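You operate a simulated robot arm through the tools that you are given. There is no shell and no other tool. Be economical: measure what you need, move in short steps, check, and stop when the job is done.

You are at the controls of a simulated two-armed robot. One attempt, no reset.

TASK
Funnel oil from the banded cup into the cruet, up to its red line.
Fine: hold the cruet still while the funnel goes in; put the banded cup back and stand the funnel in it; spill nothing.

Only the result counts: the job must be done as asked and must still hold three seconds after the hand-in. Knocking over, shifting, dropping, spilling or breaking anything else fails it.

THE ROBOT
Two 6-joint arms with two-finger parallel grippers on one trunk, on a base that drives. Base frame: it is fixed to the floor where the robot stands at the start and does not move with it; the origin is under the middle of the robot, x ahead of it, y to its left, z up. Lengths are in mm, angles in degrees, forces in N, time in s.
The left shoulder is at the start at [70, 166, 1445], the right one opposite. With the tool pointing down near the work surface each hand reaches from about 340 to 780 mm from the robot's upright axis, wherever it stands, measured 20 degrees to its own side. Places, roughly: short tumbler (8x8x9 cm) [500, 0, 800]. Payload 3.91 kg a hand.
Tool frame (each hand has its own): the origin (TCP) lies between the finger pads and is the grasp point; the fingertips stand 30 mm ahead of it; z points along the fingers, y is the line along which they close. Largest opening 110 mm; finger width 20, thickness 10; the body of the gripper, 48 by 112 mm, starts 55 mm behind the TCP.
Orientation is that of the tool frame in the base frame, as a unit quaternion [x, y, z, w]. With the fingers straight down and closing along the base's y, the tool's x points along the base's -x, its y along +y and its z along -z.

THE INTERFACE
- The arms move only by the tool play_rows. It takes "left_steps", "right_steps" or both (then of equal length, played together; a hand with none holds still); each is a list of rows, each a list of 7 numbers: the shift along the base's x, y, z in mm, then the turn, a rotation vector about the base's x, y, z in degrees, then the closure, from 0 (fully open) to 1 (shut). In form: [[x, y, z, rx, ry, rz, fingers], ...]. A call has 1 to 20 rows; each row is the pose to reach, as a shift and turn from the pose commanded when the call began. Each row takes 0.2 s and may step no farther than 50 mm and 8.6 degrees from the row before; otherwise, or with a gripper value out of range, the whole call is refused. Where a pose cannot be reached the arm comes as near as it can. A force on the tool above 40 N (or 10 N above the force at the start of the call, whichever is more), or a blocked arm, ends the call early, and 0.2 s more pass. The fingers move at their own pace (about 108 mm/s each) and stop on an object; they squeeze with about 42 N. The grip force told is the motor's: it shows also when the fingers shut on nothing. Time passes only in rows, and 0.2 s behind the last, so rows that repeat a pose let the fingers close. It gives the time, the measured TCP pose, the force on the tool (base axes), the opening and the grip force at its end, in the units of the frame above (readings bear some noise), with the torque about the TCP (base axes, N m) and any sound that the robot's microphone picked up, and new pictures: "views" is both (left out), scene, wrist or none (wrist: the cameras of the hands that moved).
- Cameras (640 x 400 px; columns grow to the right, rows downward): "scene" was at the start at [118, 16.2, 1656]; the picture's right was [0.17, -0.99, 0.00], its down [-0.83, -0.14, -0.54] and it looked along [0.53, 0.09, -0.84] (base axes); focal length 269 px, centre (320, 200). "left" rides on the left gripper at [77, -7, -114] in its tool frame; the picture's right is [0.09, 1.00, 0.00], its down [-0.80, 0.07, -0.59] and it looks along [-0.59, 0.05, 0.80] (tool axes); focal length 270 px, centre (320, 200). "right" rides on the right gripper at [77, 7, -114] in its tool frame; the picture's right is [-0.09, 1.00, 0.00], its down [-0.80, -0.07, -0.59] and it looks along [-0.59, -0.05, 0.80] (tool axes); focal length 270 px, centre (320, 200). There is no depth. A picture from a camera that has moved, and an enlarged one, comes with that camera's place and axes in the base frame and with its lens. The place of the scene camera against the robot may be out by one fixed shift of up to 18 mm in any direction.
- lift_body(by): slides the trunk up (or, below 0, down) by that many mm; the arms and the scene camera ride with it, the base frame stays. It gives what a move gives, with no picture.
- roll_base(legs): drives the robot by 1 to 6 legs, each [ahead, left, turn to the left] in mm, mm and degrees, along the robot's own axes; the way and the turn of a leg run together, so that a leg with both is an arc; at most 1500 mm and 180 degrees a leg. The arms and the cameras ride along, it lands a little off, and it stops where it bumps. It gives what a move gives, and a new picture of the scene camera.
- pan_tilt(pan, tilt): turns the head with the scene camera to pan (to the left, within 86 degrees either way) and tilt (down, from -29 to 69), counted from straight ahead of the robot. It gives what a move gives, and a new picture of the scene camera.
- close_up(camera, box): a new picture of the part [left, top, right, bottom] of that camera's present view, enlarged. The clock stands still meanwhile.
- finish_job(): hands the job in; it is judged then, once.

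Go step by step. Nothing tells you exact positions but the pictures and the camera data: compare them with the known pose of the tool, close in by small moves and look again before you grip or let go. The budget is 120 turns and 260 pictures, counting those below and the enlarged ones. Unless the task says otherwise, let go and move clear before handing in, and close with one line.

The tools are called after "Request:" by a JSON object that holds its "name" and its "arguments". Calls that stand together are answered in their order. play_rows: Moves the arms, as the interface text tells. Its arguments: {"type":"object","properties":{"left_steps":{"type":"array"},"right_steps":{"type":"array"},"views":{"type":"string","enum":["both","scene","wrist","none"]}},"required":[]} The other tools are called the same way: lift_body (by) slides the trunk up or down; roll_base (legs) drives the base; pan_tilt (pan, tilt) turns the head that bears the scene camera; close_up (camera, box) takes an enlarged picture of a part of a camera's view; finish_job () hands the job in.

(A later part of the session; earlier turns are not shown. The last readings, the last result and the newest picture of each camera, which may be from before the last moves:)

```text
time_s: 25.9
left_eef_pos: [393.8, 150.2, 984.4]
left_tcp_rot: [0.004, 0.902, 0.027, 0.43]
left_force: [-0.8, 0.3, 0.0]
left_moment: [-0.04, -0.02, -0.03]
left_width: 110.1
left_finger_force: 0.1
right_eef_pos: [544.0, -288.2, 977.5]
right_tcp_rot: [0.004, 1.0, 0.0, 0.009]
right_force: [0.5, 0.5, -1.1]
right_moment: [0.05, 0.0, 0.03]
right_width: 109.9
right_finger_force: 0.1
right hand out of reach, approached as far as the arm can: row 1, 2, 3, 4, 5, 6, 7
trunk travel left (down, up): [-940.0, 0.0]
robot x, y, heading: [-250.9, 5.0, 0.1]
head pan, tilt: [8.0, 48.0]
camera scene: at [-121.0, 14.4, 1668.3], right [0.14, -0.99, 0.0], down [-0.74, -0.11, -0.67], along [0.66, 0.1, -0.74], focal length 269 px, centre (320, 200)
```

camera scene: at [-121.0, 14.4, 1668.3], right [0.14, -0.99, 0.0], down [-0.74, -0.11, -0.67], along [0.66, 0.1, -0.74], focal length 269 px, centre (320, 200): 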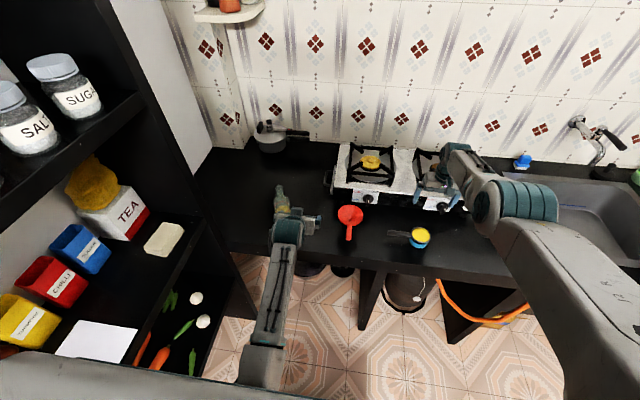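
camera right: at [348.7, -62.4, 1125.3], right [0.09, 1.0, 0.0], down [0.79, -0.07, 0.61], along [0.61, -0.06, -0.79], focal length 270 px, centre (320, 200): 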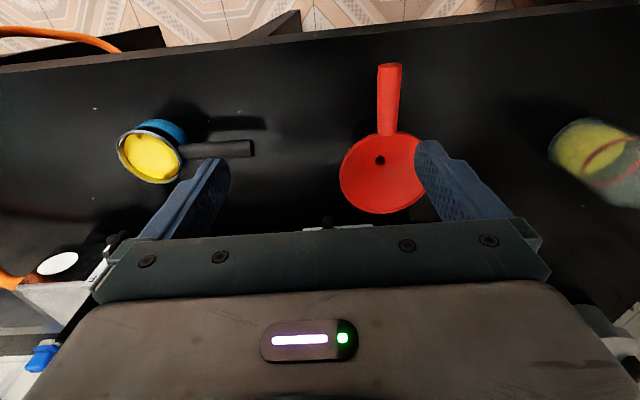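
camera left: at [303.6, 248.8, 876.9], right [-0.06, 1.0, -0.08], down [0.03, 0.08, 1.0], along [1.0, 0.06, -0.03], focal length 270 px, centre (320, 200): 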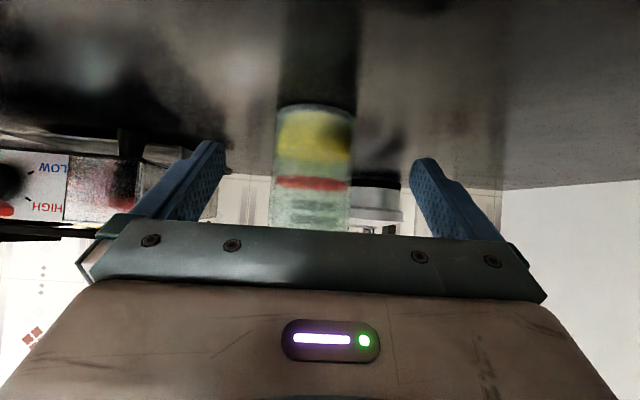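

The right arm has flipped into a high-elbow posture that restricts it. I'll stretch it out high and forward to try to get the low-elbow posture back.

Request:
{"name": "play_rows", "arguments": {"right_steps": [[10, 0, 48, 0, 0, 0, 0], [30, 0, 90, 0, 0, 0, 0], [60, 0, 125, 0, 0, 0, 0], [100, -10, 150, 0, 0, 0, 0], [145, -20, 160, 0, 0, 0, 0], [190, -30, 160, 0, 0, 0, 0], [235, -40, 160, 0, 0, 0, 0], [280, -50, 160, 0, 0, 0, 0]], "views": "scene"}}

```text
time_s: 27.6
left_eef_pos: [392.0, 150.9, 986.7]
left_tcp_rot: [0.004, 0.903, 0.027, 0.43]
left_force: [0.0, -0.7, -0.1]
left_moment: [0.03, 0.0, 0.03]
left_width: 110.0
left_finger_force: 0.1
right_eef_pos: [584.2, -303.8, 1135.5]
right_tcp_rot: [0.003, 1.0, -0.001, 0.009]
right_force: [-0.7, -0.4, 0.7]
right_moment: [0.0, 0.0, -0.02]
right_width: 110.1
right_finger_force: 0.0
right hand out of reach, approached as far as the arm can: row 1, 2, 3, 4, 5, 6, 7, 8
trunk travel left (down, up): [-940.0, 0.0]
robot x, y, heading: [-246.7, -3.7, 0.3]
head pan, tilt: [8.0, 48.0]
camera scene: at [-121.6, 15.2, 1668.4], right [0.14, -0.99, 0.0], down [-0.74, -0.11, -0.67], along [0.66, 0.1, -0.74], focal length 269 px, centre (320, 200)
```

scene: 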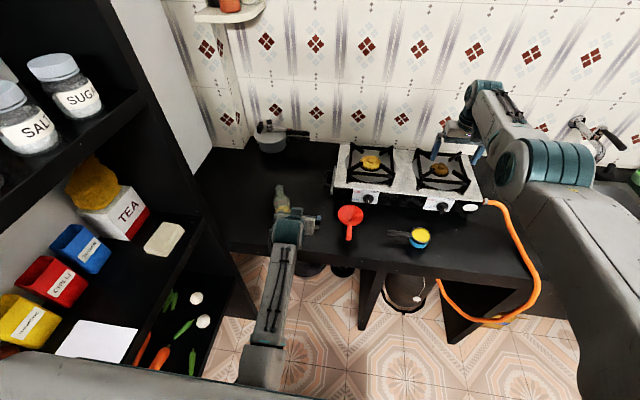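

Request:
{"name": "play_rows", "arguments": {"right_steps": [[0, 0, 0, 0, 0, 0, 0], [0, 0, 0, 0, 0, 0, 0], [0, 0, 0, 0, 0, 0, 0], [0, 0, 0, 0, 0, 0, 0], [0, 0, 0, 0, 0, 0, 0]], "views": "none"}}

```text
time_s: 28.9
left_eef_pos: [394.5, 151.2, 984.9]
left_tcp_rot: [0.005, 0.903, 0.027, 0.43]
left_force: [-0.4, 0.8, 0.3]
left_moment: [0.01, 0.02, -0.01]
left_width: 109.6
left_finger_force: 0.0
right_eef_pos: [585.6, -305.0, 1136.7]
right_tcp_rot: [0.003, 1.0, -0.001, 0.008]
right_force: [-0.8, 0.4, 0.6]
right_moment: [0.01, -0.02, -0.01]
right_width: 110.0
right_finger_force: 0.0
trunk travel left (down, up): [-940.0, 0.0]
robot x, y, heading: [-254.1, -1.3, 0.2]
head pan, tilt: [8.0, 48.0]
```

Request:
{"name": "play_rows", "arguments": {"right_steps": [[-45, -5, -10, 0, 0, 0, 0], [-90, -15, -20, 0, 0, 0, 0], [-135, -25, -30, 0, 0, 0, 0], [-180, -40, -40, 0, 0, 0, 0], [-210, -50, -60, 0, 0, 0, 0], [-210, -50, -60, 0, 0, 0, 0]], "views": "scene"}}

```text
time_s: 30.2
left_eef_pos: [393.3, 151.9, 986.4]
left_tcp_rot: [0.004, 0.902, 0.027, 0.43]
left_force: [0.4, 0.8, -0.3]
left_moment: [0.03, 0.0, 0.01]
left_width: 110.2
left_finger_force: 0.1
right_eef_pos: [379.0, -355.1, 1069.9]
right_tcp_rot: [0.003, 1.0, -0.001, 0.01]
right_force: [-0.1, -0.3, 0.3]
right_moment: [-0.02, 0.03, 0.0]
right_width: 110.0
right_finger_force: 0.1
right hand out of reach, approached as far as the arm can: row 4, 5, 6
trunk travel left (down, up): [-940.0, 0.0]
robot x, y, heading: [-246.1, -0.3, 0.2]
head pan, tilt: [8.0, 48.0]
camera scene: at [-121.4, 16.9, 1668.4], right [0.14, -0.99, 0.0], down [-0.74, -0.11, -0.67], along [0.66, 0.1, -0.74], focal length 269 px, centre (320, 200)
```

scene: 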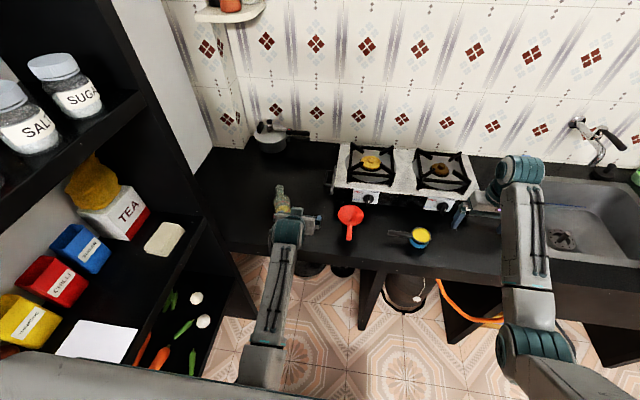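

The right arm is back in its good posture. I'll draw the left hand in a little, then turn the base 20° toward the cruet while moving ahead.

Request:
{"name": "play_rows", "arguments": {"left_steps": [[-20, 0, 0, 0, 0, 0, 0], [-40, 0, 0, 0, 0, 0, 0]], "views": "none"}}

Request:
{"name": "roll_base", "arguments": {"legs": [[83, -10, 20]]}}

```text
time_s: 30.9
left_eef_pos: [358.2, 161.6, 990.4]
left_tcp_rot: [0.011, 0.899, 0.038, 0.436]
left_force: [-0.1, 0.1, 0.7]
left_moment: [-0.01, -0.02, 0.06]
left_width: 109.9
left_finger_force: 0.1
right_eef_pos: [378.8, -357.9, 1069.1]
right_tcp_rot: [0.003, 1.0, -0.001, 0.011]
right_force: [0.0, -0.7, 0.3]
right_moment: [0.02, -0.03, 0.01]
right_width: 110.1
right_finger_force: 0.1
trunk travel left (down, up): [-940.0, 0.0]
robot x, y, heading: [-248.5, 0.3, 0.3]
head pan, tilt: [8.0, 48.0]
```

```text
time_s: 32.4
left_eef_pos: [342.4, 367.1, 987.1]
left_tcp_rot: [-0.15, 0.888, 0.115, 0.419]
left_force: [0.6, -0.1, 0.4]
left_moment: [-0.04, 0.02, 0.02]
left_width: 110.0
left_finger_force: 0.1
right_eef_pos: [546.3, -111.0, 1069.1]
right_tcp_rot: [-0.174, 0.985, 0.001, 0.011]
right_force: [0.4, -0.4, 0.0]
right_moment: [0.02, -0.05, -0.01]
right_width: 109.8
right_finger_force: 0.1
trunk travel left (down, up): [-940.0, 0.0]
robot x, y, heading: [-169.8, 6.5, 20.5]
head pan, tilt: [8.0, 48.0]
camera scene: at [-53.0, 62.7, 1668.6], right [0.48, -0.88, 0.0], down [-0.65, -0.36, -0.67], along [0.59, 0.32, -0.74], focal length 269 px, centre (320, 200)
```

scene: 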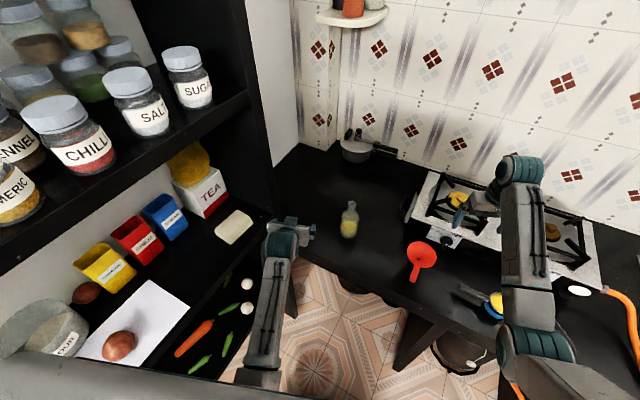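

The base is well placed. I'll test the right hand's insertion pose beside the cruet again.

Request:
{"name": "play_rows", "arguments": {"right_steps": [[-15, 45, 0, 0, 0, 4, 0], [-30, 90, 0, 0, 0, 8, 0], [-45, 135, 5, 0, 0, 12, 0], [-55, 180, 5, 0, 0, 16, 0], [-65, 225, 10, 0, 0, 20, 0], [-70, 265, 10, 0, 0, 25, 0], [-75, 305, 10, 0, 0, 25, 0], [-75, 305, 10, 0, 0, 25, 0]], "views": "scene"}}

```text
time_s: 34.1
left_eef_pos: [341.6, 367.3, 986.7]
left_tcp_rot: [-0.15, 0.889, 0.117, 0.417]
left_force: [-0.4, -1.2, -0.1]
left_moment: [-0.01, 0.04, -0.02]
left_width: 109.9
left_finger_force: 0.2
right_eef_pos: [476.9, 182.5, 1076.8]
right_tcp_rot: [-0.378, 0.926, -0.004, 0.011]
right_force: [-0.1, 0.1, 0.5]
right_moment: [0.03, -0.01, 0.01]
right_width: 109.9
right_finger_force: 0.1
right hand out of reach, approached as far as the arm can: row 1, 2, 3, 4
trunk travel left (down, up): [-940.0, 0.0]
robot x, y, heading: [-165.6, 4.2, 20.7]
head pan, tilt: [8.0, 48.0]
camera scene: at [-51.2, 63.4, 1668.4], right [0.48, -0.88, 0.0], down [-0.65, -0.36, -0.67], along [0.59, 0.32, -0.74], focal length 269 px, centre (320, 200)
```

scene: 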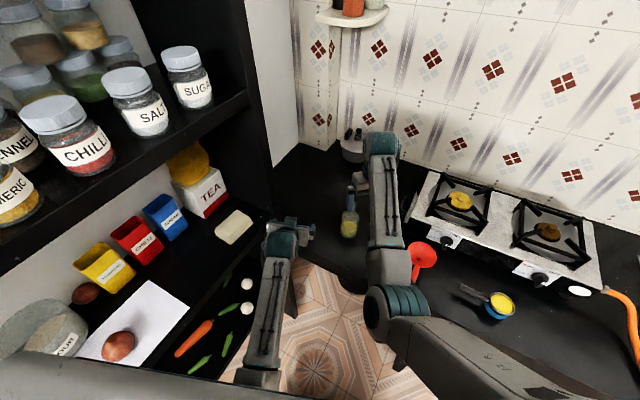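

The insertion pose is reachable. Next I'll bring the left hand back in front of the cruet with the same pitched, straight-ahead grip.

Request:
{"name": "play_rows", "arguments": {"left_steps": [[10, -20, -20, -1.7, -0.3, -6.9, 0], [25, -45, -45, -3.3, -0.6, -13.7, 0], [45, -70, -70, -5, -0.9, -20.5, 0], [70, -95, -95, -5, -0.9, -20.5, 0], [90, -111, -115, -5, -0.9, -20.5, 0], [99, -111, -121, -5, -0.9, -20.5, 0], [99, -111, -121, -5, -0.9, -20.5, 0]], "views": "wrist"}}

```text
time_s: 36.0
left_eef_pos: [419.8, 288.5, 843.0]
left_tcp_rot: [-0.005, 0.908, 0.022, 0.417]
left_force: [-0.3, 0.3, -0.2]
left_moment: [-0.02, -0.04, 0.02]
left_width: 109.9
left_finger_force: 0.2
right_eef_pos: [478.5, 182.6, 1079.6]
right_tcp_rot: [-0.378, 0.926, -0.006, 0.013]
right_force: [-0.2, -0.2, 0.7]
right_moment: [0.02, 0.0, 0.02]
right_width: 110.1
right_finger_force: 0.2
trunk travel left (down, up): [-940.0, 0.0]
robot x, y, heading: [-169.1, 4.9, 20.6]
head pan, tilt: [8.0, 48.0]
stopped in row 7 (left hand): the arm was blocked; the commanded pose is now the measured one
camera left: at [282.4, 278.8, 860.3], right [-0.08, 1.0, -0.03], down [0.07, 0.04, 1.0], along [0.99, 0.08, -0.08], focal length 270 px, centre (320, 200)
```

left: 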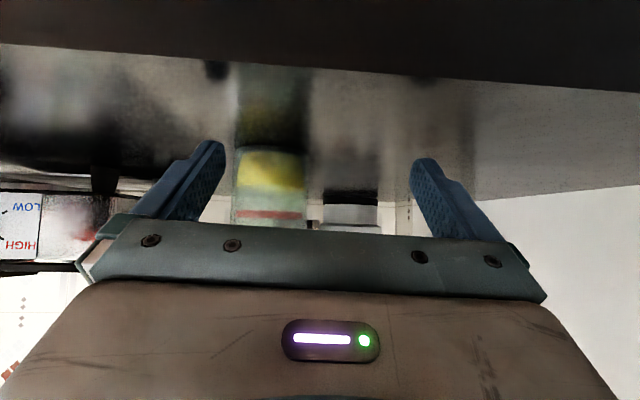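

Request:
{"name": "play_rows", "arguments": {"left_steps": [[15, -5, 5, 0, 0, 0, 0], [30, -10, 8, 0, 0, 0, 0], [40, -16, 8, 0, 0, 0, 0], [45, -22, 8, 0, 0, 0, 0], [45, -28, 8, 0, 0, 0, 0]], "views": "both"}}

```text
time_s: 37.4
left_eef_pos: [442.2, 298.7, 832.4]
left_tcp_rot: [-0.002, 0.915, 0.046, 0.401]
left_force: [-4.9, -8.3, 12.6]
left_moment: [-1.01, -0.11, -0.36]
left_width: 109.9
left_finger_force: 0.1
right_eef_pos: [475.3, 181.1, 1080.8]
right_tcp_rot: [-0.377, 0.926, -0.005, 0.013]
right_force: [-1.2, -0.2, -0.1]
right_moment: [-0.03, 0.01, 0.0]
right_width: 110.0
right_finger_force: 0.0
trunk travel left (down, up): [-940.0, 0.0]
robot x, y, heading: [-167.4, 3.4, 20.5]
head pan, tilt: [8.0, 48.0]
stopped in row 5 (left hand): the arm was blocked; the commanded pose is now the measured one
camera scene: at [-54.8, 61.5, 1668.8], right [0.48, -0.88, 0.0], down [-0.65, -0.36, -0.67], along [0.59, 0.32, -0.74], focal length 269 px, centre (320, 200)
camera left: at [304.6, 284.0, 852.8], right [-0.1, 0.99, 0.02], down [0.1, -0.01, 0.99], along [0.99, 0.1, -0.1], focal length 270 px, centre (320, 200)
```

scene: 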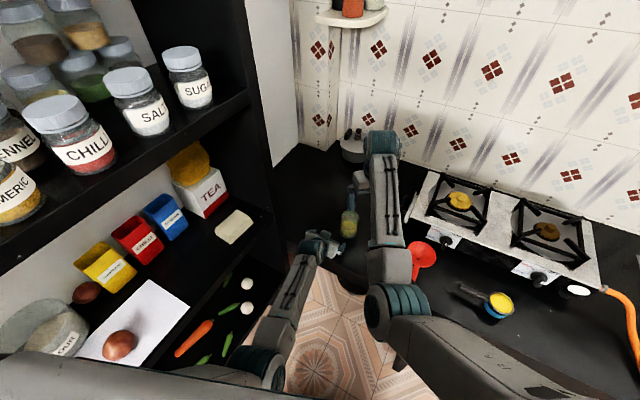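
left: 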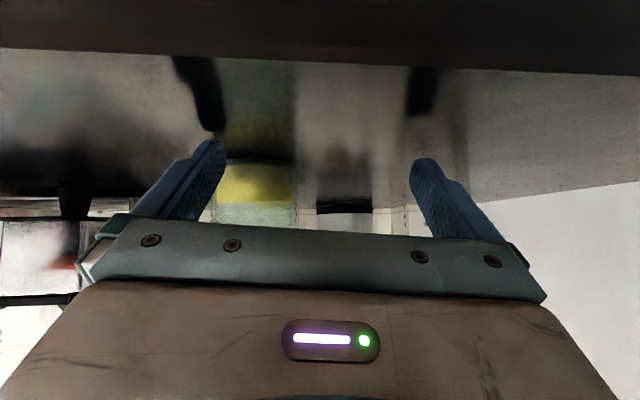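

The left arm is stopped by its inward limit. Approaching the cruet from the left at about −30° yaw puts its wrist further outward, so I'll raise it and swing the hand that way.

Request:
{"name": "play_rows", "arguments": {"left_steps": [[-8, 5, 20, 0, 0, 0, 0], [-12, 12, 40, 0, 0, -7, 0], [-12, 14, 43, 0, 0, -14, 0], [-10, 16, 43, 0, 0, -21, 0], [-10, 18, 43, 0, 0, -28, 0], [-8, 18, 43, 0, 0, -36, 0], [-8, 18, 43, 0, 0, -36, 0]], "views": "both"}}

```text
time_s: 39.0
left_eef_pos: [435.7, 315.2, 873.5]
left_tcp_rot: [0.281, 0.872, -0.081, 0.393]
left_force: [-0.1, 0.1, -0.4]
left_moment: [-0.01, 0.04, -0.02]
left_width: 110.2
left_finger_force: 0.0
right_eef_pos: [479.0, 182.7, 1077.5]
right_tcp_rot: [-0.378, 0.926, -0.006, 0.012]
right_force: [-0.2, 0.0, 0.3]
right_moment: [0.0, 0.0, -0.03]
right_width: 109.9
right_finger_force: 0.1
trunk travel left (down, up): [-940.0, 0.0]
robot x, y, heading: [-167.2, 0.9, 20.8]
head pan, tilt: [8.0, 48.0]
camera scene: at [-50.9, 64.2, 1668.3], right [0.48, -0.88, 0.0], down [-0.65, -0.36, -0.67], along [0.59, 0.32, -0.74], focal length 269 px, centre (320, 200)
camera left: at [316.8, 383.9, 894.4], right [0.51, 0.86, 0.01], down [0.08, -0.07, 0.99], along [0.86, -0.5, -0.11], focal length 270 px, centre (320, 200)
```

scene: 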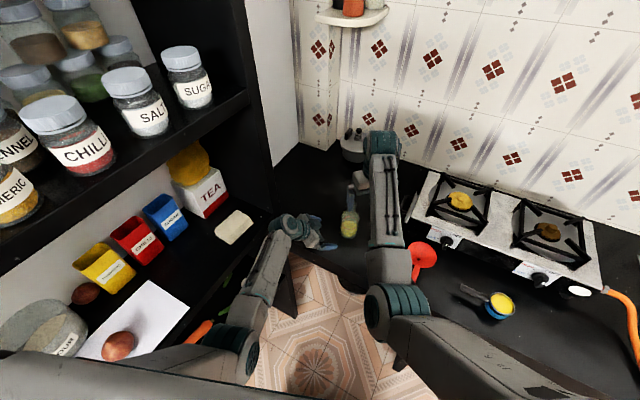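
left: 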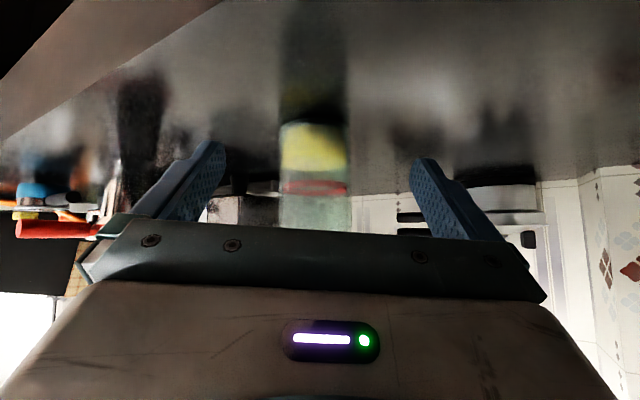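

This pose is unrestricted and gives a clean view. I'll approach along this direction partway, then check centring.

Request:
{"name": "play_rows", "arguments": {"left_steps": [[15, -9.5, -5, -1.2, -2.2, 0, 0], [33, -21, -12, -2.5, -4.4, 0, 0], [50, -31.7, -20, -2.5, -4.4, 0, 0], [63, -40, -26, -2.5, -4.4, 0, 0], [63, -40, -26, -2.5, -4.4, 0, 0]], "views": "wrist"}}

```text
time_s: 40.1
left_eef_pos: [496.6, 276.6, 847.8]
left_tcp_rot: [0.275, 0.854, -0.09, 0.433]
left_force: [0.2, 0.4, -0.8]
left_moment: [0.0, 0.01, -0.01]
left_width: 109.7
left_finger_force: 0.0
right_eef_pos: [478.4, 183.4, 1078.8]
right_tcp_rot: [-0.378, 0.926, -0.006, 0.012]
right_force: [-0.3, 0.1, 0.4]
right_moment: [0.01, 0.03, 0.01]
right_width: 110.1
right_finger_force: 0.1
trunk travel left (down, up): [-940.0, 0.0]
robot x, y, heading: [-166.2, 6.9, 20.8]
head pan, tilt: [8.0, 48.0]
camera left: at [377.6, 345.4, 856.3], right [0.5, 0.86, 0.02], down [0.01, -0.02, 1.0], along [0.86, -0.5, -0.02], focal length 270 px, centre (320, 200)
```

left: 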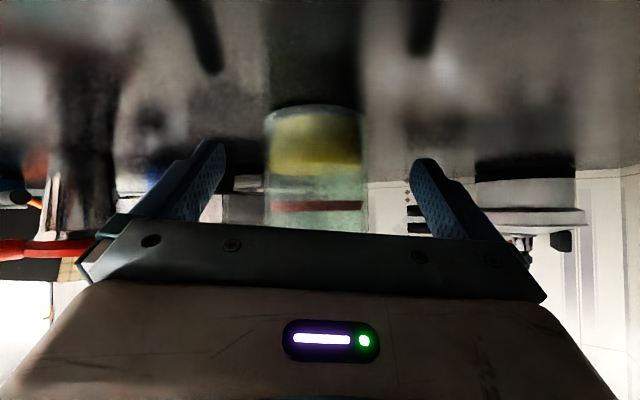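

Request:
{"name": "play_rows", "arguments": {"left_steps": [[10, -6, 0, 0, 0, 0, 0], [20, -12, 0, 0, 0, 0, 0], [28, -17.5, 0, 0, 0, 0, 0], [28, -17.5, 0, 0, 0, 0, 0.15], [28, -17.5, 0, 0, 0, 0, 0.3], [28, -17.5, 0, 0, 0, 0, 0.36], [28, -17.5, 0, 0, 0, 0, 0.36]], "views": "wrist"}}

```text
time_s: 41.8
left_eef_pos: [525.7, 257.1, 846.9]
left_tcp_rot: [0.275, 0.854, -0.089, 0.432]
left_force: [-0.3, -0.2, -0.6]
left_moment: [-0.01, 0.0, -0.01]
left_width: 70.9
left_finger_force: 0.3
right_eef_pos: [478.4, 182.9, 1078.2]
right_tcp_rot: [-0.378, 0.926, -0.006, 0.013]
right_force: [0.0, -0.5, -0.4]
right_moment: [0.0, 0.0, 0.02]
right_width: 109.8
right_finger_force: 0.1
trunk travel left (down, up): [-940.0, 0.0]
robot x, y, heading: [-167.0, 5.9, 20.9]
head pan, tilt: [8.0, 48.0]
camera left: at [406.1, 326.9, 856.5], right [0.5, 0.86, 0.01], down [0.01, -0.02, 1.0], along [0.86, -0.5, -0.02], focal length 270 px, centre (320, 200)
```

left: 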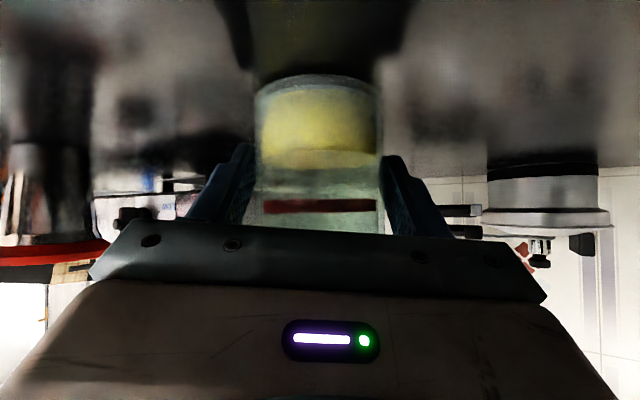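

The cruet sits centred between the nearly closed left fingers. Next I'll move the right hand above the funnel handle, near (420,−12), with yaw 0.

Request:
{"name": "play_rows", "arguments": {"right_steps": [[-8, -30, -5, 0, 0, -8, 0], [-18, -65, -15, 0, 0, -16, 0], [-28, -100, -30, 0, 0, -24, 0], [-38, -135, -45, 0, 0, -32, 0], [-48, -165, -60, 0, 0, -40, 0], [-58, -190, -75, 0, 0, -45, 0], [-58, -194.5, -90, 0, 0, -45, 0], [-58, -194.5, -90, 0, 0, -45, 0]], "views": "both"}}

```text
time_s: 43.5
left_eef_pos: [525.3, 257.9, 847.5]
left_tcp_rot: [0.275, 0.854, -0.089, 0.432]
left_force: [-1.0, 0.4, -0.2]
left_moment: [0.0, -0.02, 0.0]
left_width: 70.5
left_finger_force: 0.0
right_eef_pos: [417.6, -11.2, 988.7]
right_tcp_rot: [0.006, 1.0, -0.01, 0.009]
right_force: [-0.1, 0.7, 1.1]
right_moment: [0.0, -0.02, 0.03]
right_width: 110.1
right_finger_force: 0.1
trunk travel left (down, up): [-940.0, 0.0]
robot x, y, heading: [-165.6, 3.7, 20.5]
head pan, tilt: [8.0, 48.0]
camera scene: at [-51.2, 64.8, 1668.3], right [0.48, -0.88, 0.0], down [-0.65, -0.36, -0.67], along [0.59, 0.32, -0.74], focal length 269 px, centre (320, 200)
camera right: at [340.6, -1.8, 1101.4], right [0.1, 0.99, -0.02], down [0.79, -0.07, 0.61], along [0.61, -0.07, -0.79], focal length 270 px, centre (320, 200)
```

scene: 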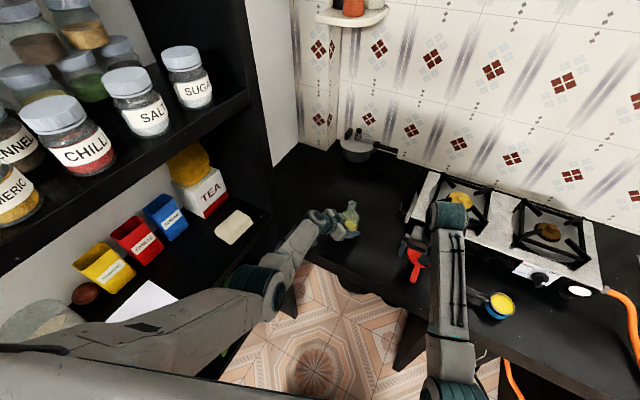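
right: 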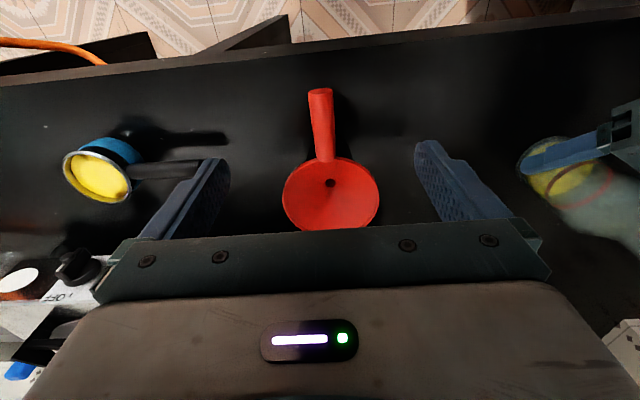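

The handle runs from x 400 to 458 at y≈−10, right between the fingers. I'll descend to z≈893 and check before closing.

Request:
{"name": "play_rows", "arguments": {"right_steps": [[0, 1, -30, 0, 0, 0, 0.2], [0, 1, -60, 0, 0, 0, 0.4], [0, 1, -85, 0, 0, 0, 0.55], [0, 1, -95, 0, 0, 0, 0.6], [0, 1, -95, 0, 0, 0, 0.6]], "views": "wrist"}}

Request:
{"name": "close_up", "arguments": {"camera": "scene", "box": [380, 220, 460, 300]}}

```text
time_s: 44.8
left_eef_pos: [526.5, 257.0, 847.9]
left_tcp_rot: [0.275, 0.854, -0.089, 0.432]
left_force: [0.1, -0.1, 1.2]
left_moment: [0.0, 0.0, -0.01]
left_width: 70.2
left_finger_force: 0.0
right_eef_pos: [418.2, -10.3, 894.0]
right_tcp_rot: [0.005, 1.0, -0.009, 0.01]
right_force: [0.1, -0.5, -0.2]
right_moment: [-0.02, 0.0, 0.0]
right_width: 43.9
right_finger_force: 0.1
trunk travel left (down, up): [-940.0, 0.0]
robot x, y, heading: [-166.5, 7.7, 20.5]
head pan, tilt: [8.0, 48.0]
camera right: at [340.2, -0.8, 1006.6], right [0.1, 0.99, -0.02], down [0.79, -0.07, 0.61], along [0.61, -0.07, -0.79], focal length 270 px, centre (320, 200)
```

right: 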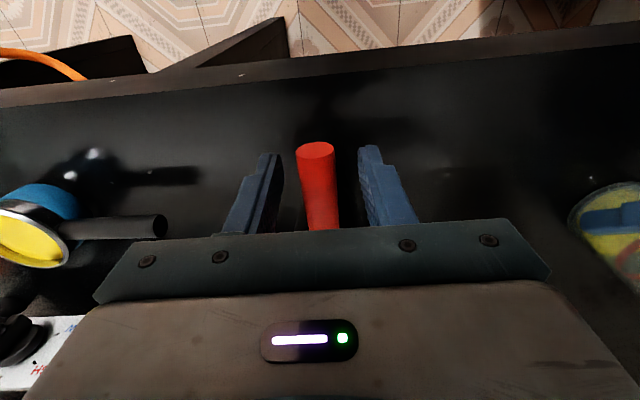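

```text
5.00 times, centred on (420, 260) of scene
camera zoom: at [-51.3, 64.4, 1668.3], right [0.48, -0.88, 0.0], down [-0.65, -0.36, -0.67], along [0.59, 0.32, -0.74], focal length 1346 px, centre (-180, -100)
```

zoom: 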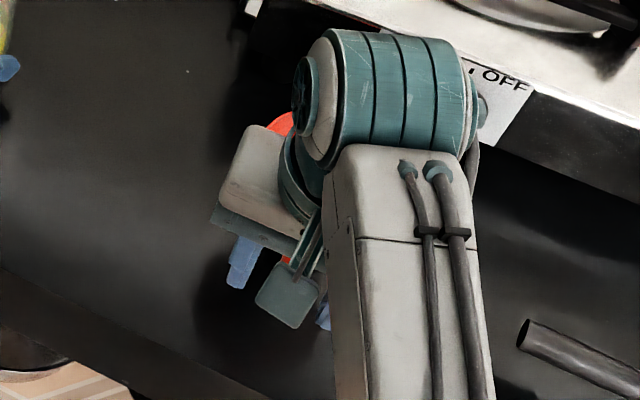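

The handle end is centred between the fingers at about z 890. Closing now.

Request:
{"name": "play_rows", "arguments": {"left_steps": [[0, 0, 0, 0, 0, 0, 0.42], [0, 0, 0, 0, 0, 0, 0.5], [0, 0, 0, 0, 0, 0, 0.5], [0, 0, 0, 0, 0, 0, 0.5]], "right_steps": [[0, 0, -2, 0, 0, 0, 0.75], [0, 0, -2, 0, 0, 0, 0.85], [0, 0, -2, 0, 0, 0, 1], [0, 0, -2, 0, 0, 0, 1]], "views": "wrist"}}

```text
time_s: 45.8
left_eef_pos: [526.6, 255.7, 849.2]
left_tcp_rot: [0.275, 0.854, -0.09, 0.433]
left_force: [-1.9, -2.2, 2.3]
left_moment: [-0.19, 0.11, -0.03]
left_width: 67.2
left_finger_force: 42.6
right_eef_pos: [418.8, -11.5, 892.2]
right_tcp_rot: [0.005, 1.0, -0.009, 0.01]
right_force: [-0.2, 0.0, 0.7]
right_moment: [0.0, 0.0, 0.02]
right_width: 19.4
right_finger_force: 42.6
trunk travel left (down, up): [-940.0, 0.0]
robot x, y, heading: [-164.2, 4.1, 20.6]
head pan, tilt: [8.0, 48.0]
camera right: at [340.3, -0.8, 1004.9], right [0.1, 0.99, -0.02], down [0.79, -0.07, 0.61], along [0.61, -0.07, -0.79], focal length 270 px, centre (320, 200)
camera left: at [405.9, 326.5, 856.9], right [0.5, 0.86, 0.02], down [0.01, -0.02, 1.0], along [0.86, -0.5, -0.02], focal length 270 px, centre (320, 200)
```

right: 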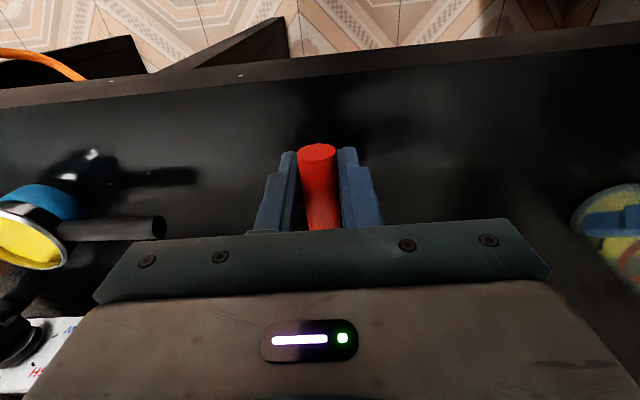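
left: 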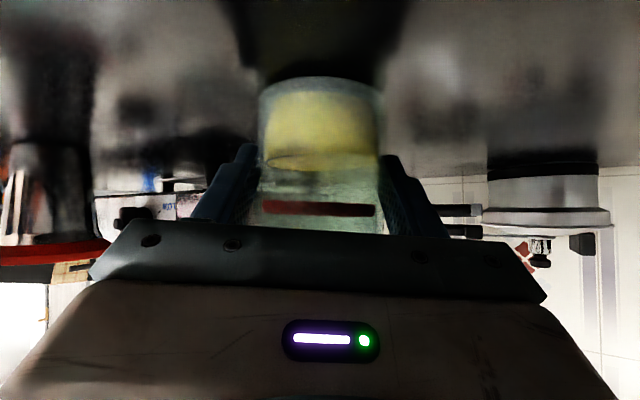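

Both are gripped. I'll lift the funnel straight up out of the tumbler.

Request:
{"name": "play_rows", "arguments": {"right_steps": [[0, 0, 10, 0, 0, 0, 1], [0, 0, 30, 0, 0, 0, 1], [0, 0, 60, 0, 0, 0, 1], [0, 0, 95, 0, 0, 0, 1], [0, 0, 130, 0, 0, 0, 1], [0, 0, 160, 0, 0, 0, 1], [0, 0, 185, 0, 0, 0, 1], [0, 0, 185, 0, 0, 0, 1]], "views": "both"}}

Request:
{"name": "close_up", "arguments": {"camera": "left", "box": [0, 0, 640, 400]}}

```text
time_s: 47.5
left_eef_pos: [526.5, 257.4, 849.1]
left_tcp_rot: [0.275, 0.854, -0.089, 0.433]
left_force: [-1.3, -1.0, 2.9]
left_moment: [-0.19, 0.17, -0.03]
left_width: 66.8
left_finger_force: 41.7
right_eef_pos: [434.9, -0.4, 1017.0]
right_tcp_rot: [0.006, 1.0, -0.008, 0.011]
right_force: [0.5, 0.0, -0.5]
right_moment: [0.0, 0.03, -0.02]
right_width: 19.5
right_finger_force: 42.3
right hand out of reach, approached as far as the arm can: row 5, 6, 7, 8
trunk travel left (down, up): [-940.0, 0.0]
robot x, y, heading: [-167.0, 1.5, 20.7]
head pan, tilt: [8.0, 48.0]
camera scene: at [-52.1, 64.0, 1668.4], right [0.48, -0.88, 0.0], down [-0.65, -0.36, -0.67], along [0.59, 0.32, -0.74], focal length 269 px, centre (320, 200)
camera right: at [356.5, 9.3, 1129.6], right [0.1, 0.99, -0.01], down [0.79, -0.07, 0.61], along [0.61, -0.07, -0.79], focal length 270 px, centre (320, 200)
```

scene: 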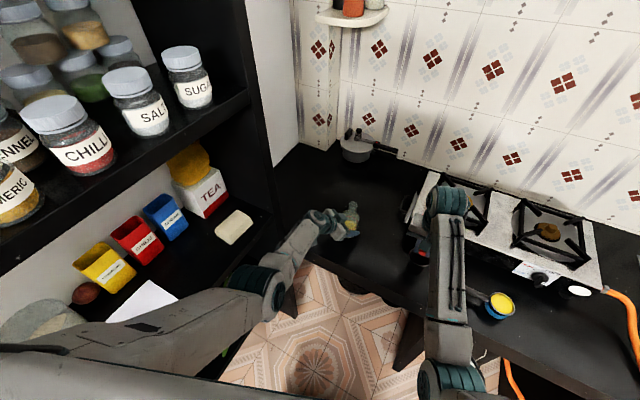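
right: 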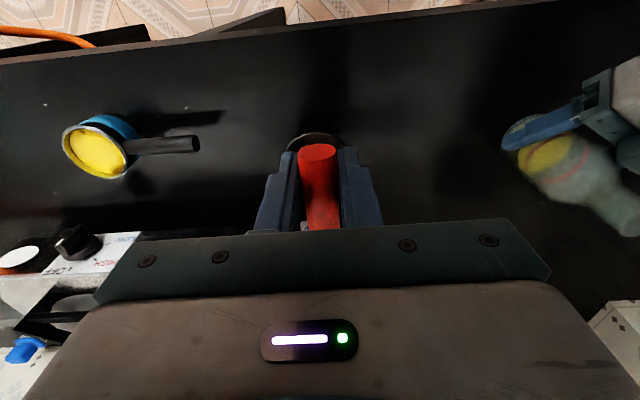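

```text
1.00 times, centred on (320, 200) of left
camera zoom: at [405.7, 327.0, 857.0], right [0.5, 0.86, 0.02], down [0.01, -0.02, 1.0], along [0.86, -0.5, -0.02], focal length 270 px, centre (320, 200)
```

zoom: 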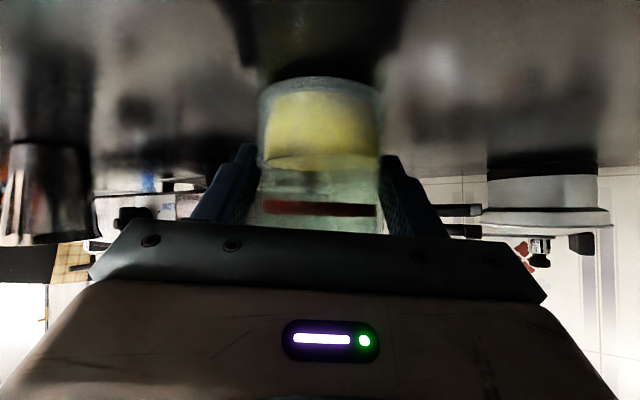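

The funnel is out of the tumbler. I'll carry it up and across toward the cruet, yawing to about 55° and stopping short to look at the spout.

Request:
{"name": "play_rows", "arguments": {"right_steps": [[8, 15, 5, 0, 0, 8, 1], [16, 35, 15, 0, 0, 16, 1], [24, 55, 25, 0, 0, 24, 1], [32, 75, 38, 0, 0, 32, 1], [38, 95, 50, 0, 0, 40, 1], [42, 112, 60, 0, 0, 48, 1], [45, 125, 68, 0, 0, 55, 1], [45, 125, 68, 0, 0, 55, 1]], "views": "both"}}

Request:
{"name": "close_up", "arguments": {"camera": "left", "box": [0, 0, 640, 400]}}

```text
time_s: 49.4
left_eef_pos: [525.5, 257.2, 848.6]
left_tcp_rot: [0.276, 0.854, -0.09, 0.433]
left_force: [-0.8, -0.4, 4.1]
left_moment: [-0.18, 0.13, -0.03]
left_width: 66.9
left_finger_force: 41.6
right_eef_pos: [479.1, 127.5, 1086.0]
right_tcp_rot: [-0.458, 0.889, -0.003, 0.013]
right_force: [0.6, 0.3, -0.5]
right_moment: [0.04, 0.04, 0.01]
right_width: 19.6
right_finger_force: 42.1
trunk travel left (down, up): [-940.0, 0.0]
robot x, y, heading: [-166.9, 5.6, 20.6]
head pan, tilt: [8.0, 48.0]
camera scene: at [-52.2, 63.8, 1668.4], right [0.48, -0.88, 0.0], down [-0.65, -0.36, -0.67], along [0.59, 0.32, -0.74], focal length 269 px, centre (320, 200)
camera right: at [427.3, 68.2, 1198.5], right [-0.76, 0.65, -0.02], down [0.51, 0.61, 0.61], along [0.41, 0.46, -0.79], focal length 270 px, centre (320, 200)
```

scene: 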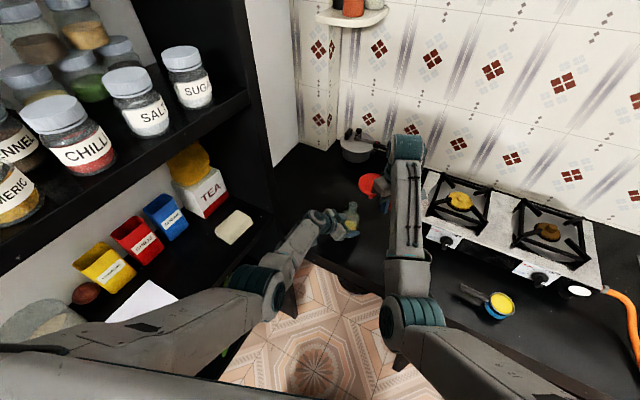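
right: 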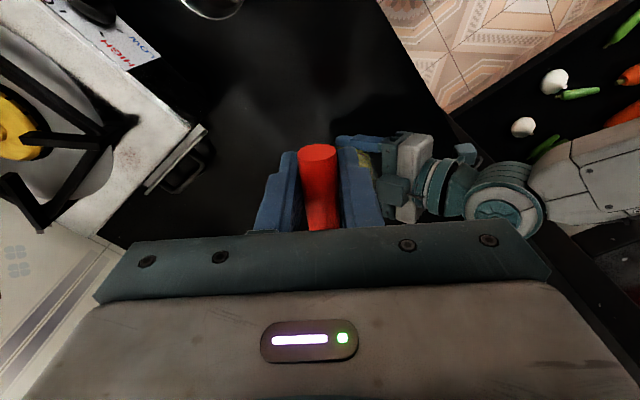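

```text
1.00 times, centred on (320, 200) of left
camera zoom: at [405.7, 326.8, 857.0], right [0.5, 0.86, 0.02], down [0.01, -0.02, 1.0], along [0.86, -0.5, -0.02], focal length 270 px, centre (320, 200)
```

zoom: 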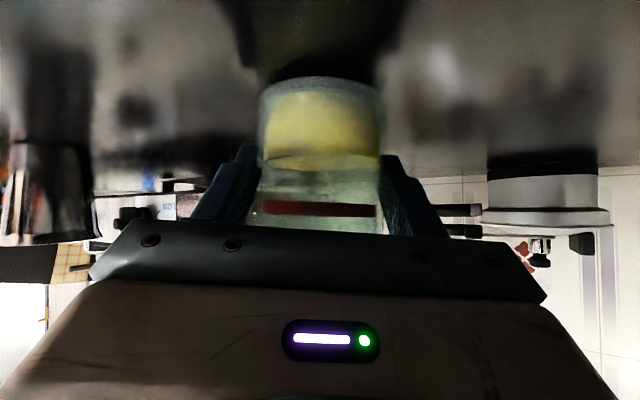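

Request:
{"name": "close_up", "arguments": {"camera": "scene", "box": [310, 150, 430, 250]}}

```text
4.00 times, centred on (370, 200) of scene
camera zoom: at [-52.2, 63.8, 1668.4], right [0.48, -0.88, 0.0], down [-0.65, -0.36, -0.67], along [0.59, 0.32, -0.74], focal length 1076 px, centre (120, 200)
```

zoom: 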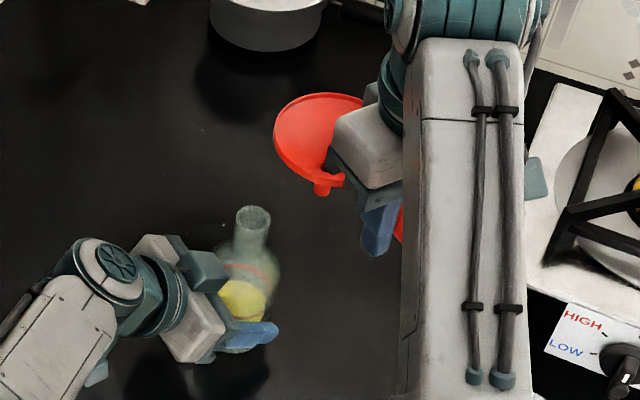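

The spout end shows at about z 1040 and the cruet mouth at about 970. I'll shift the funnel over the mouth laterally and compare them in the scene view.

Request:
{"name": "play_rows", "arguments": {"right_steps": [[1, 15, 0, 0, 0, 0, 1], [3, 30, 0, 0, 0, 0, 1], [4, 45, -5, 0, 0, 0, 1], [5, 57, -15, 0, 0, 0, 1], [5, 57, -25, 0, 0, 0, 1], [5, 57, -25, 0, 0, 0, 1]], "views": "none"}}

Request:
{"name": "close_up", "arguments": {"camera": "scene", "box": [320, 170, 400, 230]}}

```text
time_s: 50.8
left_eef_pos: [524.4, 256.0, 848.2]
left_tcp_rot: [0.275, 0.854, -0.09, 0.434]
left_force: [-0.6, -0.8, 4.0]
left_moment: [-0.26, 0.07, 0.01]
left_width: 67.0
left_finger_force: 41.9
right_eef_pos: [484.3, 183.5, 1060.8]
right_tcp_rot: [-0.457, 0.889, -0.004, 0.013]
right_force: [-0.5, 1.0, -0.9]
right_moment: [-0.02, 0.01, 0.0]
right_width: 19.7
right_finger_force: 41.8
trunk travel left (down, up): [-940.0, 0.0]
robot x, y, heading: [-167.6, 4.3, 20.9]
head pan, tilt: [8.0, 48.0]
```

```text
6.67 times, centred on (360, 200) of scene
camera zoom: at [-52.2, 63.9, 1668.4], right [0.48, -0.88, 0.0], down [-0.65, -0.36, -0.67], along [0.59, 0.32, -0.74], focal length 1794 px, centre (53, 200)
```

zoom: 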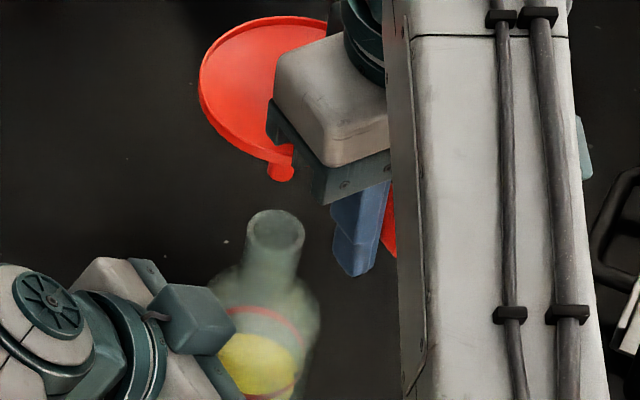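

Request:
{"name": "play_rows", "arguments": {"right_steps": [[0, 0, -10, 0, 0, 0, 1], [0, 0, -20, 0, 0, 0, 1], [0, 0, -30, 0, 0, 0, 1], [0, 0, -30, 0, 0, 0, 1]], "views": "none"}}

Request:
{"name": "close_up", "arguments": {"camera": "scene", "box": [335, 180, 375, 220]}}

```text
time_s: 51.8
left_eef_pos: [525.4, 256.3, 849.0]
left_tcp_rot: [0.275, 0.855, -0.089, 0.432]
left_force: [0.6, -0.4, 5.3]
left_moment: [-0.22, 0.08, 0.03]
left_width: 67.0
left_finger_force: 42.2
right_eef_pos: [484.8, 182.6, 1030.6]
right_tcp_rot: [-0.457, 0.889, -0.004, 0.013]
right_force: [0.0, 0.3, -0.2]
right_moment: [-0.04, -0.01, -0.02]
right_width: 19.6
right_finger_force: 41.9
trunk travel left (down, up): [-940.0, 0.0]
robot x, y, heading: [-164.6, 7.5, 20.6]
head pan, tilt: [8.0, 48.0]
```

```text
10.00 times, centred on (355, 200) of scene
camera zoom: at [-52.2, 63.9, 1668.4], right [0.48, -0.88, 0.0], down [-0.65, -0.36, -0.67], along [0.59, 0.32, -0.74], focal length 2691 px, centre (-30, 200)
```

zoom: 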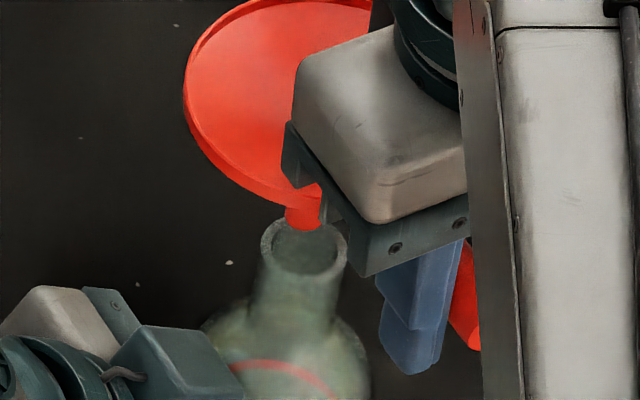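

Request:
{"name": "play_rows", "arguments": {"right_steps": [[0, 0, -4, 0, 0, 0, 1], [0, 0, -8, 0, 0, 0, 1], [0, 0, -11, 0, 0, 0, 1], [0, 0, -11, 0, 0, 0, 1]], "views": "none"}}

Request:
{"name": "close_up", "arguments": {"camera": "scene", "box": [335, 180, 375, 220]}}

```text
time_s: 52.8
left_eef_pos: [525.6, 257.0, 849.5]
left_tcp_rot: [0.275, 0.854, -0.09, 0.433]
left_force: [6.5, -0.1, -0.4]
left_moment: [-0.71, 0.25, 0.19]
left_width: 66.8
left_finger_force: 42.3
right_eef_pos: [485.1, 183.6, 1020.0]
right_tcp_rot: [-0.457, 0.889, -0.003, 0.014]
right_force: [-0.6, -1.8, 13.7]
right_moment: [0.97, -0.66, 0.02]
right_width: 19.3
right_finger_force: 42.5
trunk travel left (down, up): [-940.0, 0.0]
robot x, y, heading: [-168.5, 4.7, 20.8]
head pan, tilt: [8.0, 48.0]
```

```text
10.00 times, centred on (355, 200) of scene
camera zoom: at [-52.6, 63.3, 1668.6], right [0.48, -0.88, 0.0], down [-0.65, -0.36, -0.67], along [0.59, 0.32, -0.74], focal length 2691 px, centre (-30, 200)
```

zoom: 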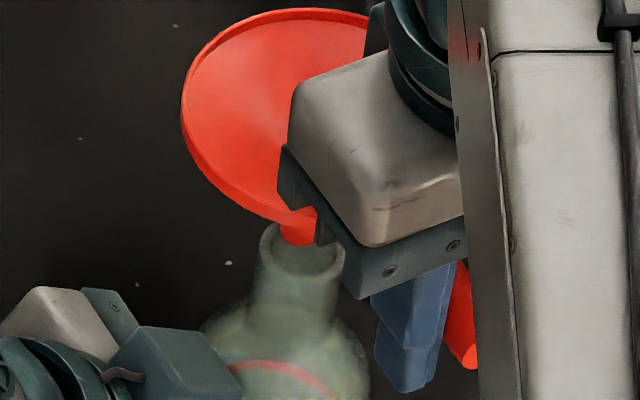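

The spout touched the far rim of the mouth, and the image shows it about 8 mm too far forward. I'll lift slightly, shift back, and lower again while watching the force.

Request:
{"name": "play_rows", "arguments": {"right_steps": [[0, 0, 5, 0, 0, 0, 1], [-3.5, -2.5, 8, 0, 0, 0, 1], [-6.8, -4.9, 8, 0, 0, 0, 1], [-6.8, -4.9, 4, 0, 0, 0, 1], [-6.8, -4.9, 0, 0, 0, 0, 1], [-6.8, -4.9, -4, 0, 0, 0, 1], [-6.8, -4.9, -4, 0, 0, 0, 1]], "views": "none"}}

Request:
{"name": "close_up", "arguments": {"camera": "scene", "box": [335, 180, 375, 220]}}

```text
time_s: 54.4
left_eef_pos: [525.5, 257.0, 848.6]
left_tcp_rot: [0.274, 0.854, -0.089, 0.433]
left_force: [-3.4, -1.7, 4.7]
left_moment: [-0.22, 0.21, -0.04]
left_width: 66.6
left_finger_force: 41.7
right_eef_pos: [479.0, 178.3, 1014.6]
right_tcp_rot: [-0.457, 0.889, -0.003, 0.013]
right_force: [0.2, 0.0, -0.5]
right_moment: [-0.02, 0.04, 0.01]
right_width: 19.4
right_finger_force: 42.2
trunk travel left (down, up): [-940.0, 0.0]
robot x, y, heading: [-165.6, 3.7, 20.5]
head pan, tilt: [8.0, 48.0]
```

```text
10.00 times, centred on (355, 200) of scene
camera zoom: at [-52.7, 63.9, 1668.5], right [0.48, -0.88, 0.0], down [-0.65, -0.36, -0.67], along [0.59, 0.32, -0.74], focal length 2691 px, centre (-30, 200)
```

zoom: 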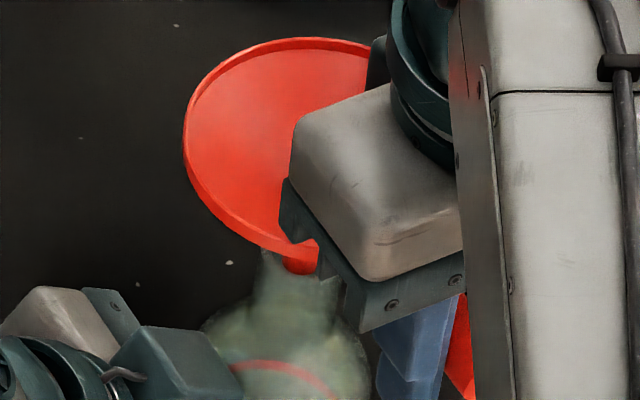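

No contact force, and the tip is below rim height, so the spout looks to be inside the neck. I'll lower further in small steps.

Request:
{"name": "play_rows", "arguments": {"right_steps": [[0, 0, -3, 0, 0, 0, 1], [0, 0, -6, 0, 0, 0, 1], [0, 0, -9, 0, 0, 0, 1], [0, 0, -12, 0, 0, 0, 1], [0, 0, -12, 0, 0, 0, 1]], "views": "none"}}

Request:
{"name": "close_up", "arguments": {"camera": "scene", "box": [325, 180, 385, 230]}}

```text
time_s: 55.5
left_eef_pos: [525.9, 256.1, 848.5]
left_tcp_rot: [0.275, 0.854, -0.09, 0.433]
left_force: [-1.3, -1.3, 4.2]
left_moment: [-0.24, 0.19, -0.03]
left_width: 66.7
left_finger_force: 42.4
right_eef_pos: [477.3, 179.8, 1001.8]
right_tcp_rot: [-0.457, 0.889, -0.004, 0.013]
right_force: [-0.2, -0.3, -0.8]
right_moment: [-0.03, 0.0, -0.04]
right_width: 19.3
right_finger_force: 41.9
trunk travel left (down, up): [-940.0, 0.0]
robot x, y, heading: [-169.1, 1.7, 20.9]
head pan, tilt: [8.0, 48.0]
```

```text
8.00 times, centred on (355, 205) of scene
camera zoom: at [-52.6, 63.8, 1668.5], right [0.48, -0.88, 0.0], down [-0.65, -0.36, -0.67], along [0.59, 0.32, -0.74], focal length 2153 px, centre (40, 160)
```

zoom: 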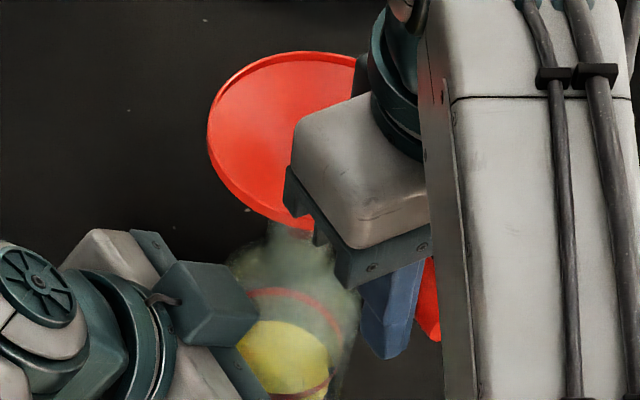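

Request:
{"name": "play_rows", "arguments": {"right_steps": [[0, 0, -3, 0, 0, 0, 1], [0, 0, -6, 0, 0, 0, 1], [0, 0, -9, 0, 0, 0, 1], [0, 0, -12, 0, 0, 0, 1], [0, 0, -12, 0, 0, 0, 1]], "views": "none"}}

Request:
{"name": "close_up", "arguments": {"camera": "scene", "box": [325, 180, 385, 230]}}

```text
time_s: 56.8
left_eef_pos: [526.6, 257.2, 848.8]
left_tcp_rot: [0.276, 0.854, -0.09, 0.432]
left_force: [0.0, -1.7, 0.5]
left_moment: [-0.23, -0.31, 0.08]
left_width: 66.7
left_finger_force: 41.8
right_eef_pos: [477.6, 178.8, 991.4]
right_tcp_rot: [-0.456, 0.89, -0.003, 0.013]
right_force: [1.7, 1.9, 8.1]
right_moment: [0.59, -0.4, -0.13]
right_width: 19.6
right_finger_force: 41.6
trunk travel left (down, up): [-940.0, 0.0]
robot x, y, heading: [-171.2, 6.0, 20.6]
head pan, tilt: [8.0, 48.0]
```

```text
8.00 times, centred on (355, 205) of scene
camera zoom: at [-52.6, 63.6, 1668.5], right [0.48, -0.88, 0.0], down [-0.65, -0.36, -0.67], along [0.59, 0.32, -0.74], focal length 2153 px, centre (40, 160)
```

zoom: 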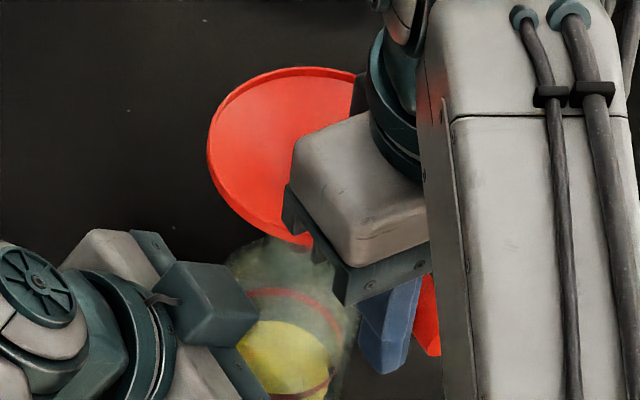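

The funnel is seated (8 N at the axis). I'll ease off and open the right fingers gently.

Request:
{"name": "play_rows", "arguments": {"right_steps": [[0, 0, 1, 0, 0, 0, 1], [0, 0, 1, 0, 0, 0, 0.8], [0, 0, 1, 0, 0, 0, 0.7], [0, 0, 1, 0, 0, 0, 0.6], [0, 0, 1, 0, 0, 0, 0.55]], "views": "wrist"}}

Request:
{"name": "close_up", "arguments": {"camera": "scene", "box": [325, 180, 385, 230]}}

```text
time_s: 58.0
left_eef_pos: [525.6, 256.5, 848.5]
left_tcp_rot: [0.275, 0.854, -0.089, 0.433]
left_force: [-2.1, -2.1, 4.2]
left_moment: [-0.28, 0.15, -0.04]
left_width: 66.6
left_finger_force: 41.9
right_eef_pos: [477.5, 177.4, 992.4]
right_tcp_rot: [-0.457, 0.89, -0.003, 0.012]
right_force: [-0.6, -0.3, 0.0]
right_moment: [0.0, -0.02, -0.05]
right_width: 49.4
right_finger_force: 0.1
trunk travel left (down, up): [-940.0, 0.0]
robot x, y, heading: [-165.1, 4.4, 20.6]
head pan, tilt: [8.0, 48.0]
camera right: at [425.2, 119.6, 1105.1], right [-0.76, 0.65, -0.02], down [0.51, 0.61, 0.61], along [0.41, 0.46, -0.79], focal length 270 px, centre (320, 200)
```

right: 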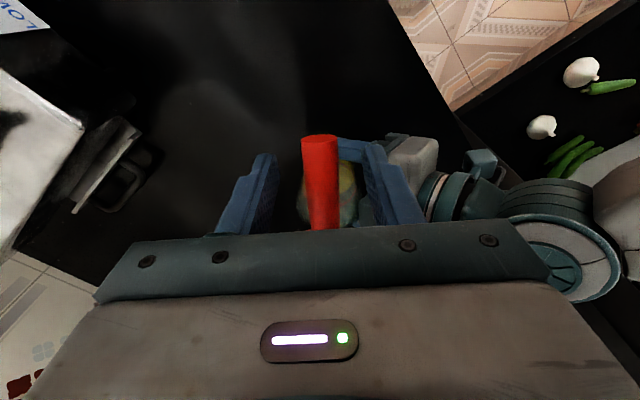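

```text
8.00 times, centred on (355, 205) of scene
camera zoom: at [-52.5, 63.6, 1668.5], right [0.48, -0.88, 0.0], down [-0.65, -0.36, -0.67], along [0.59, 0.32, -0.74], focal length 2153 px, centre (40, 160)
```

zoom: 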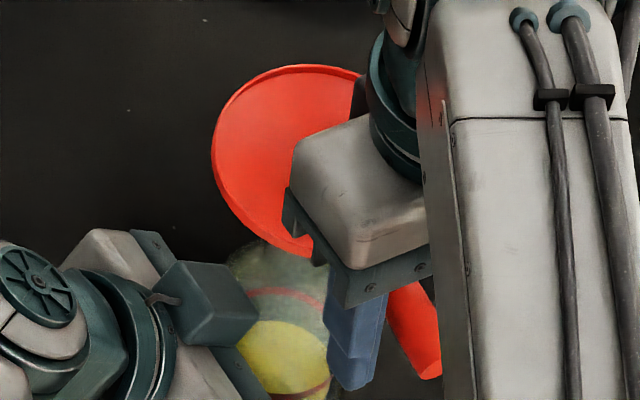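

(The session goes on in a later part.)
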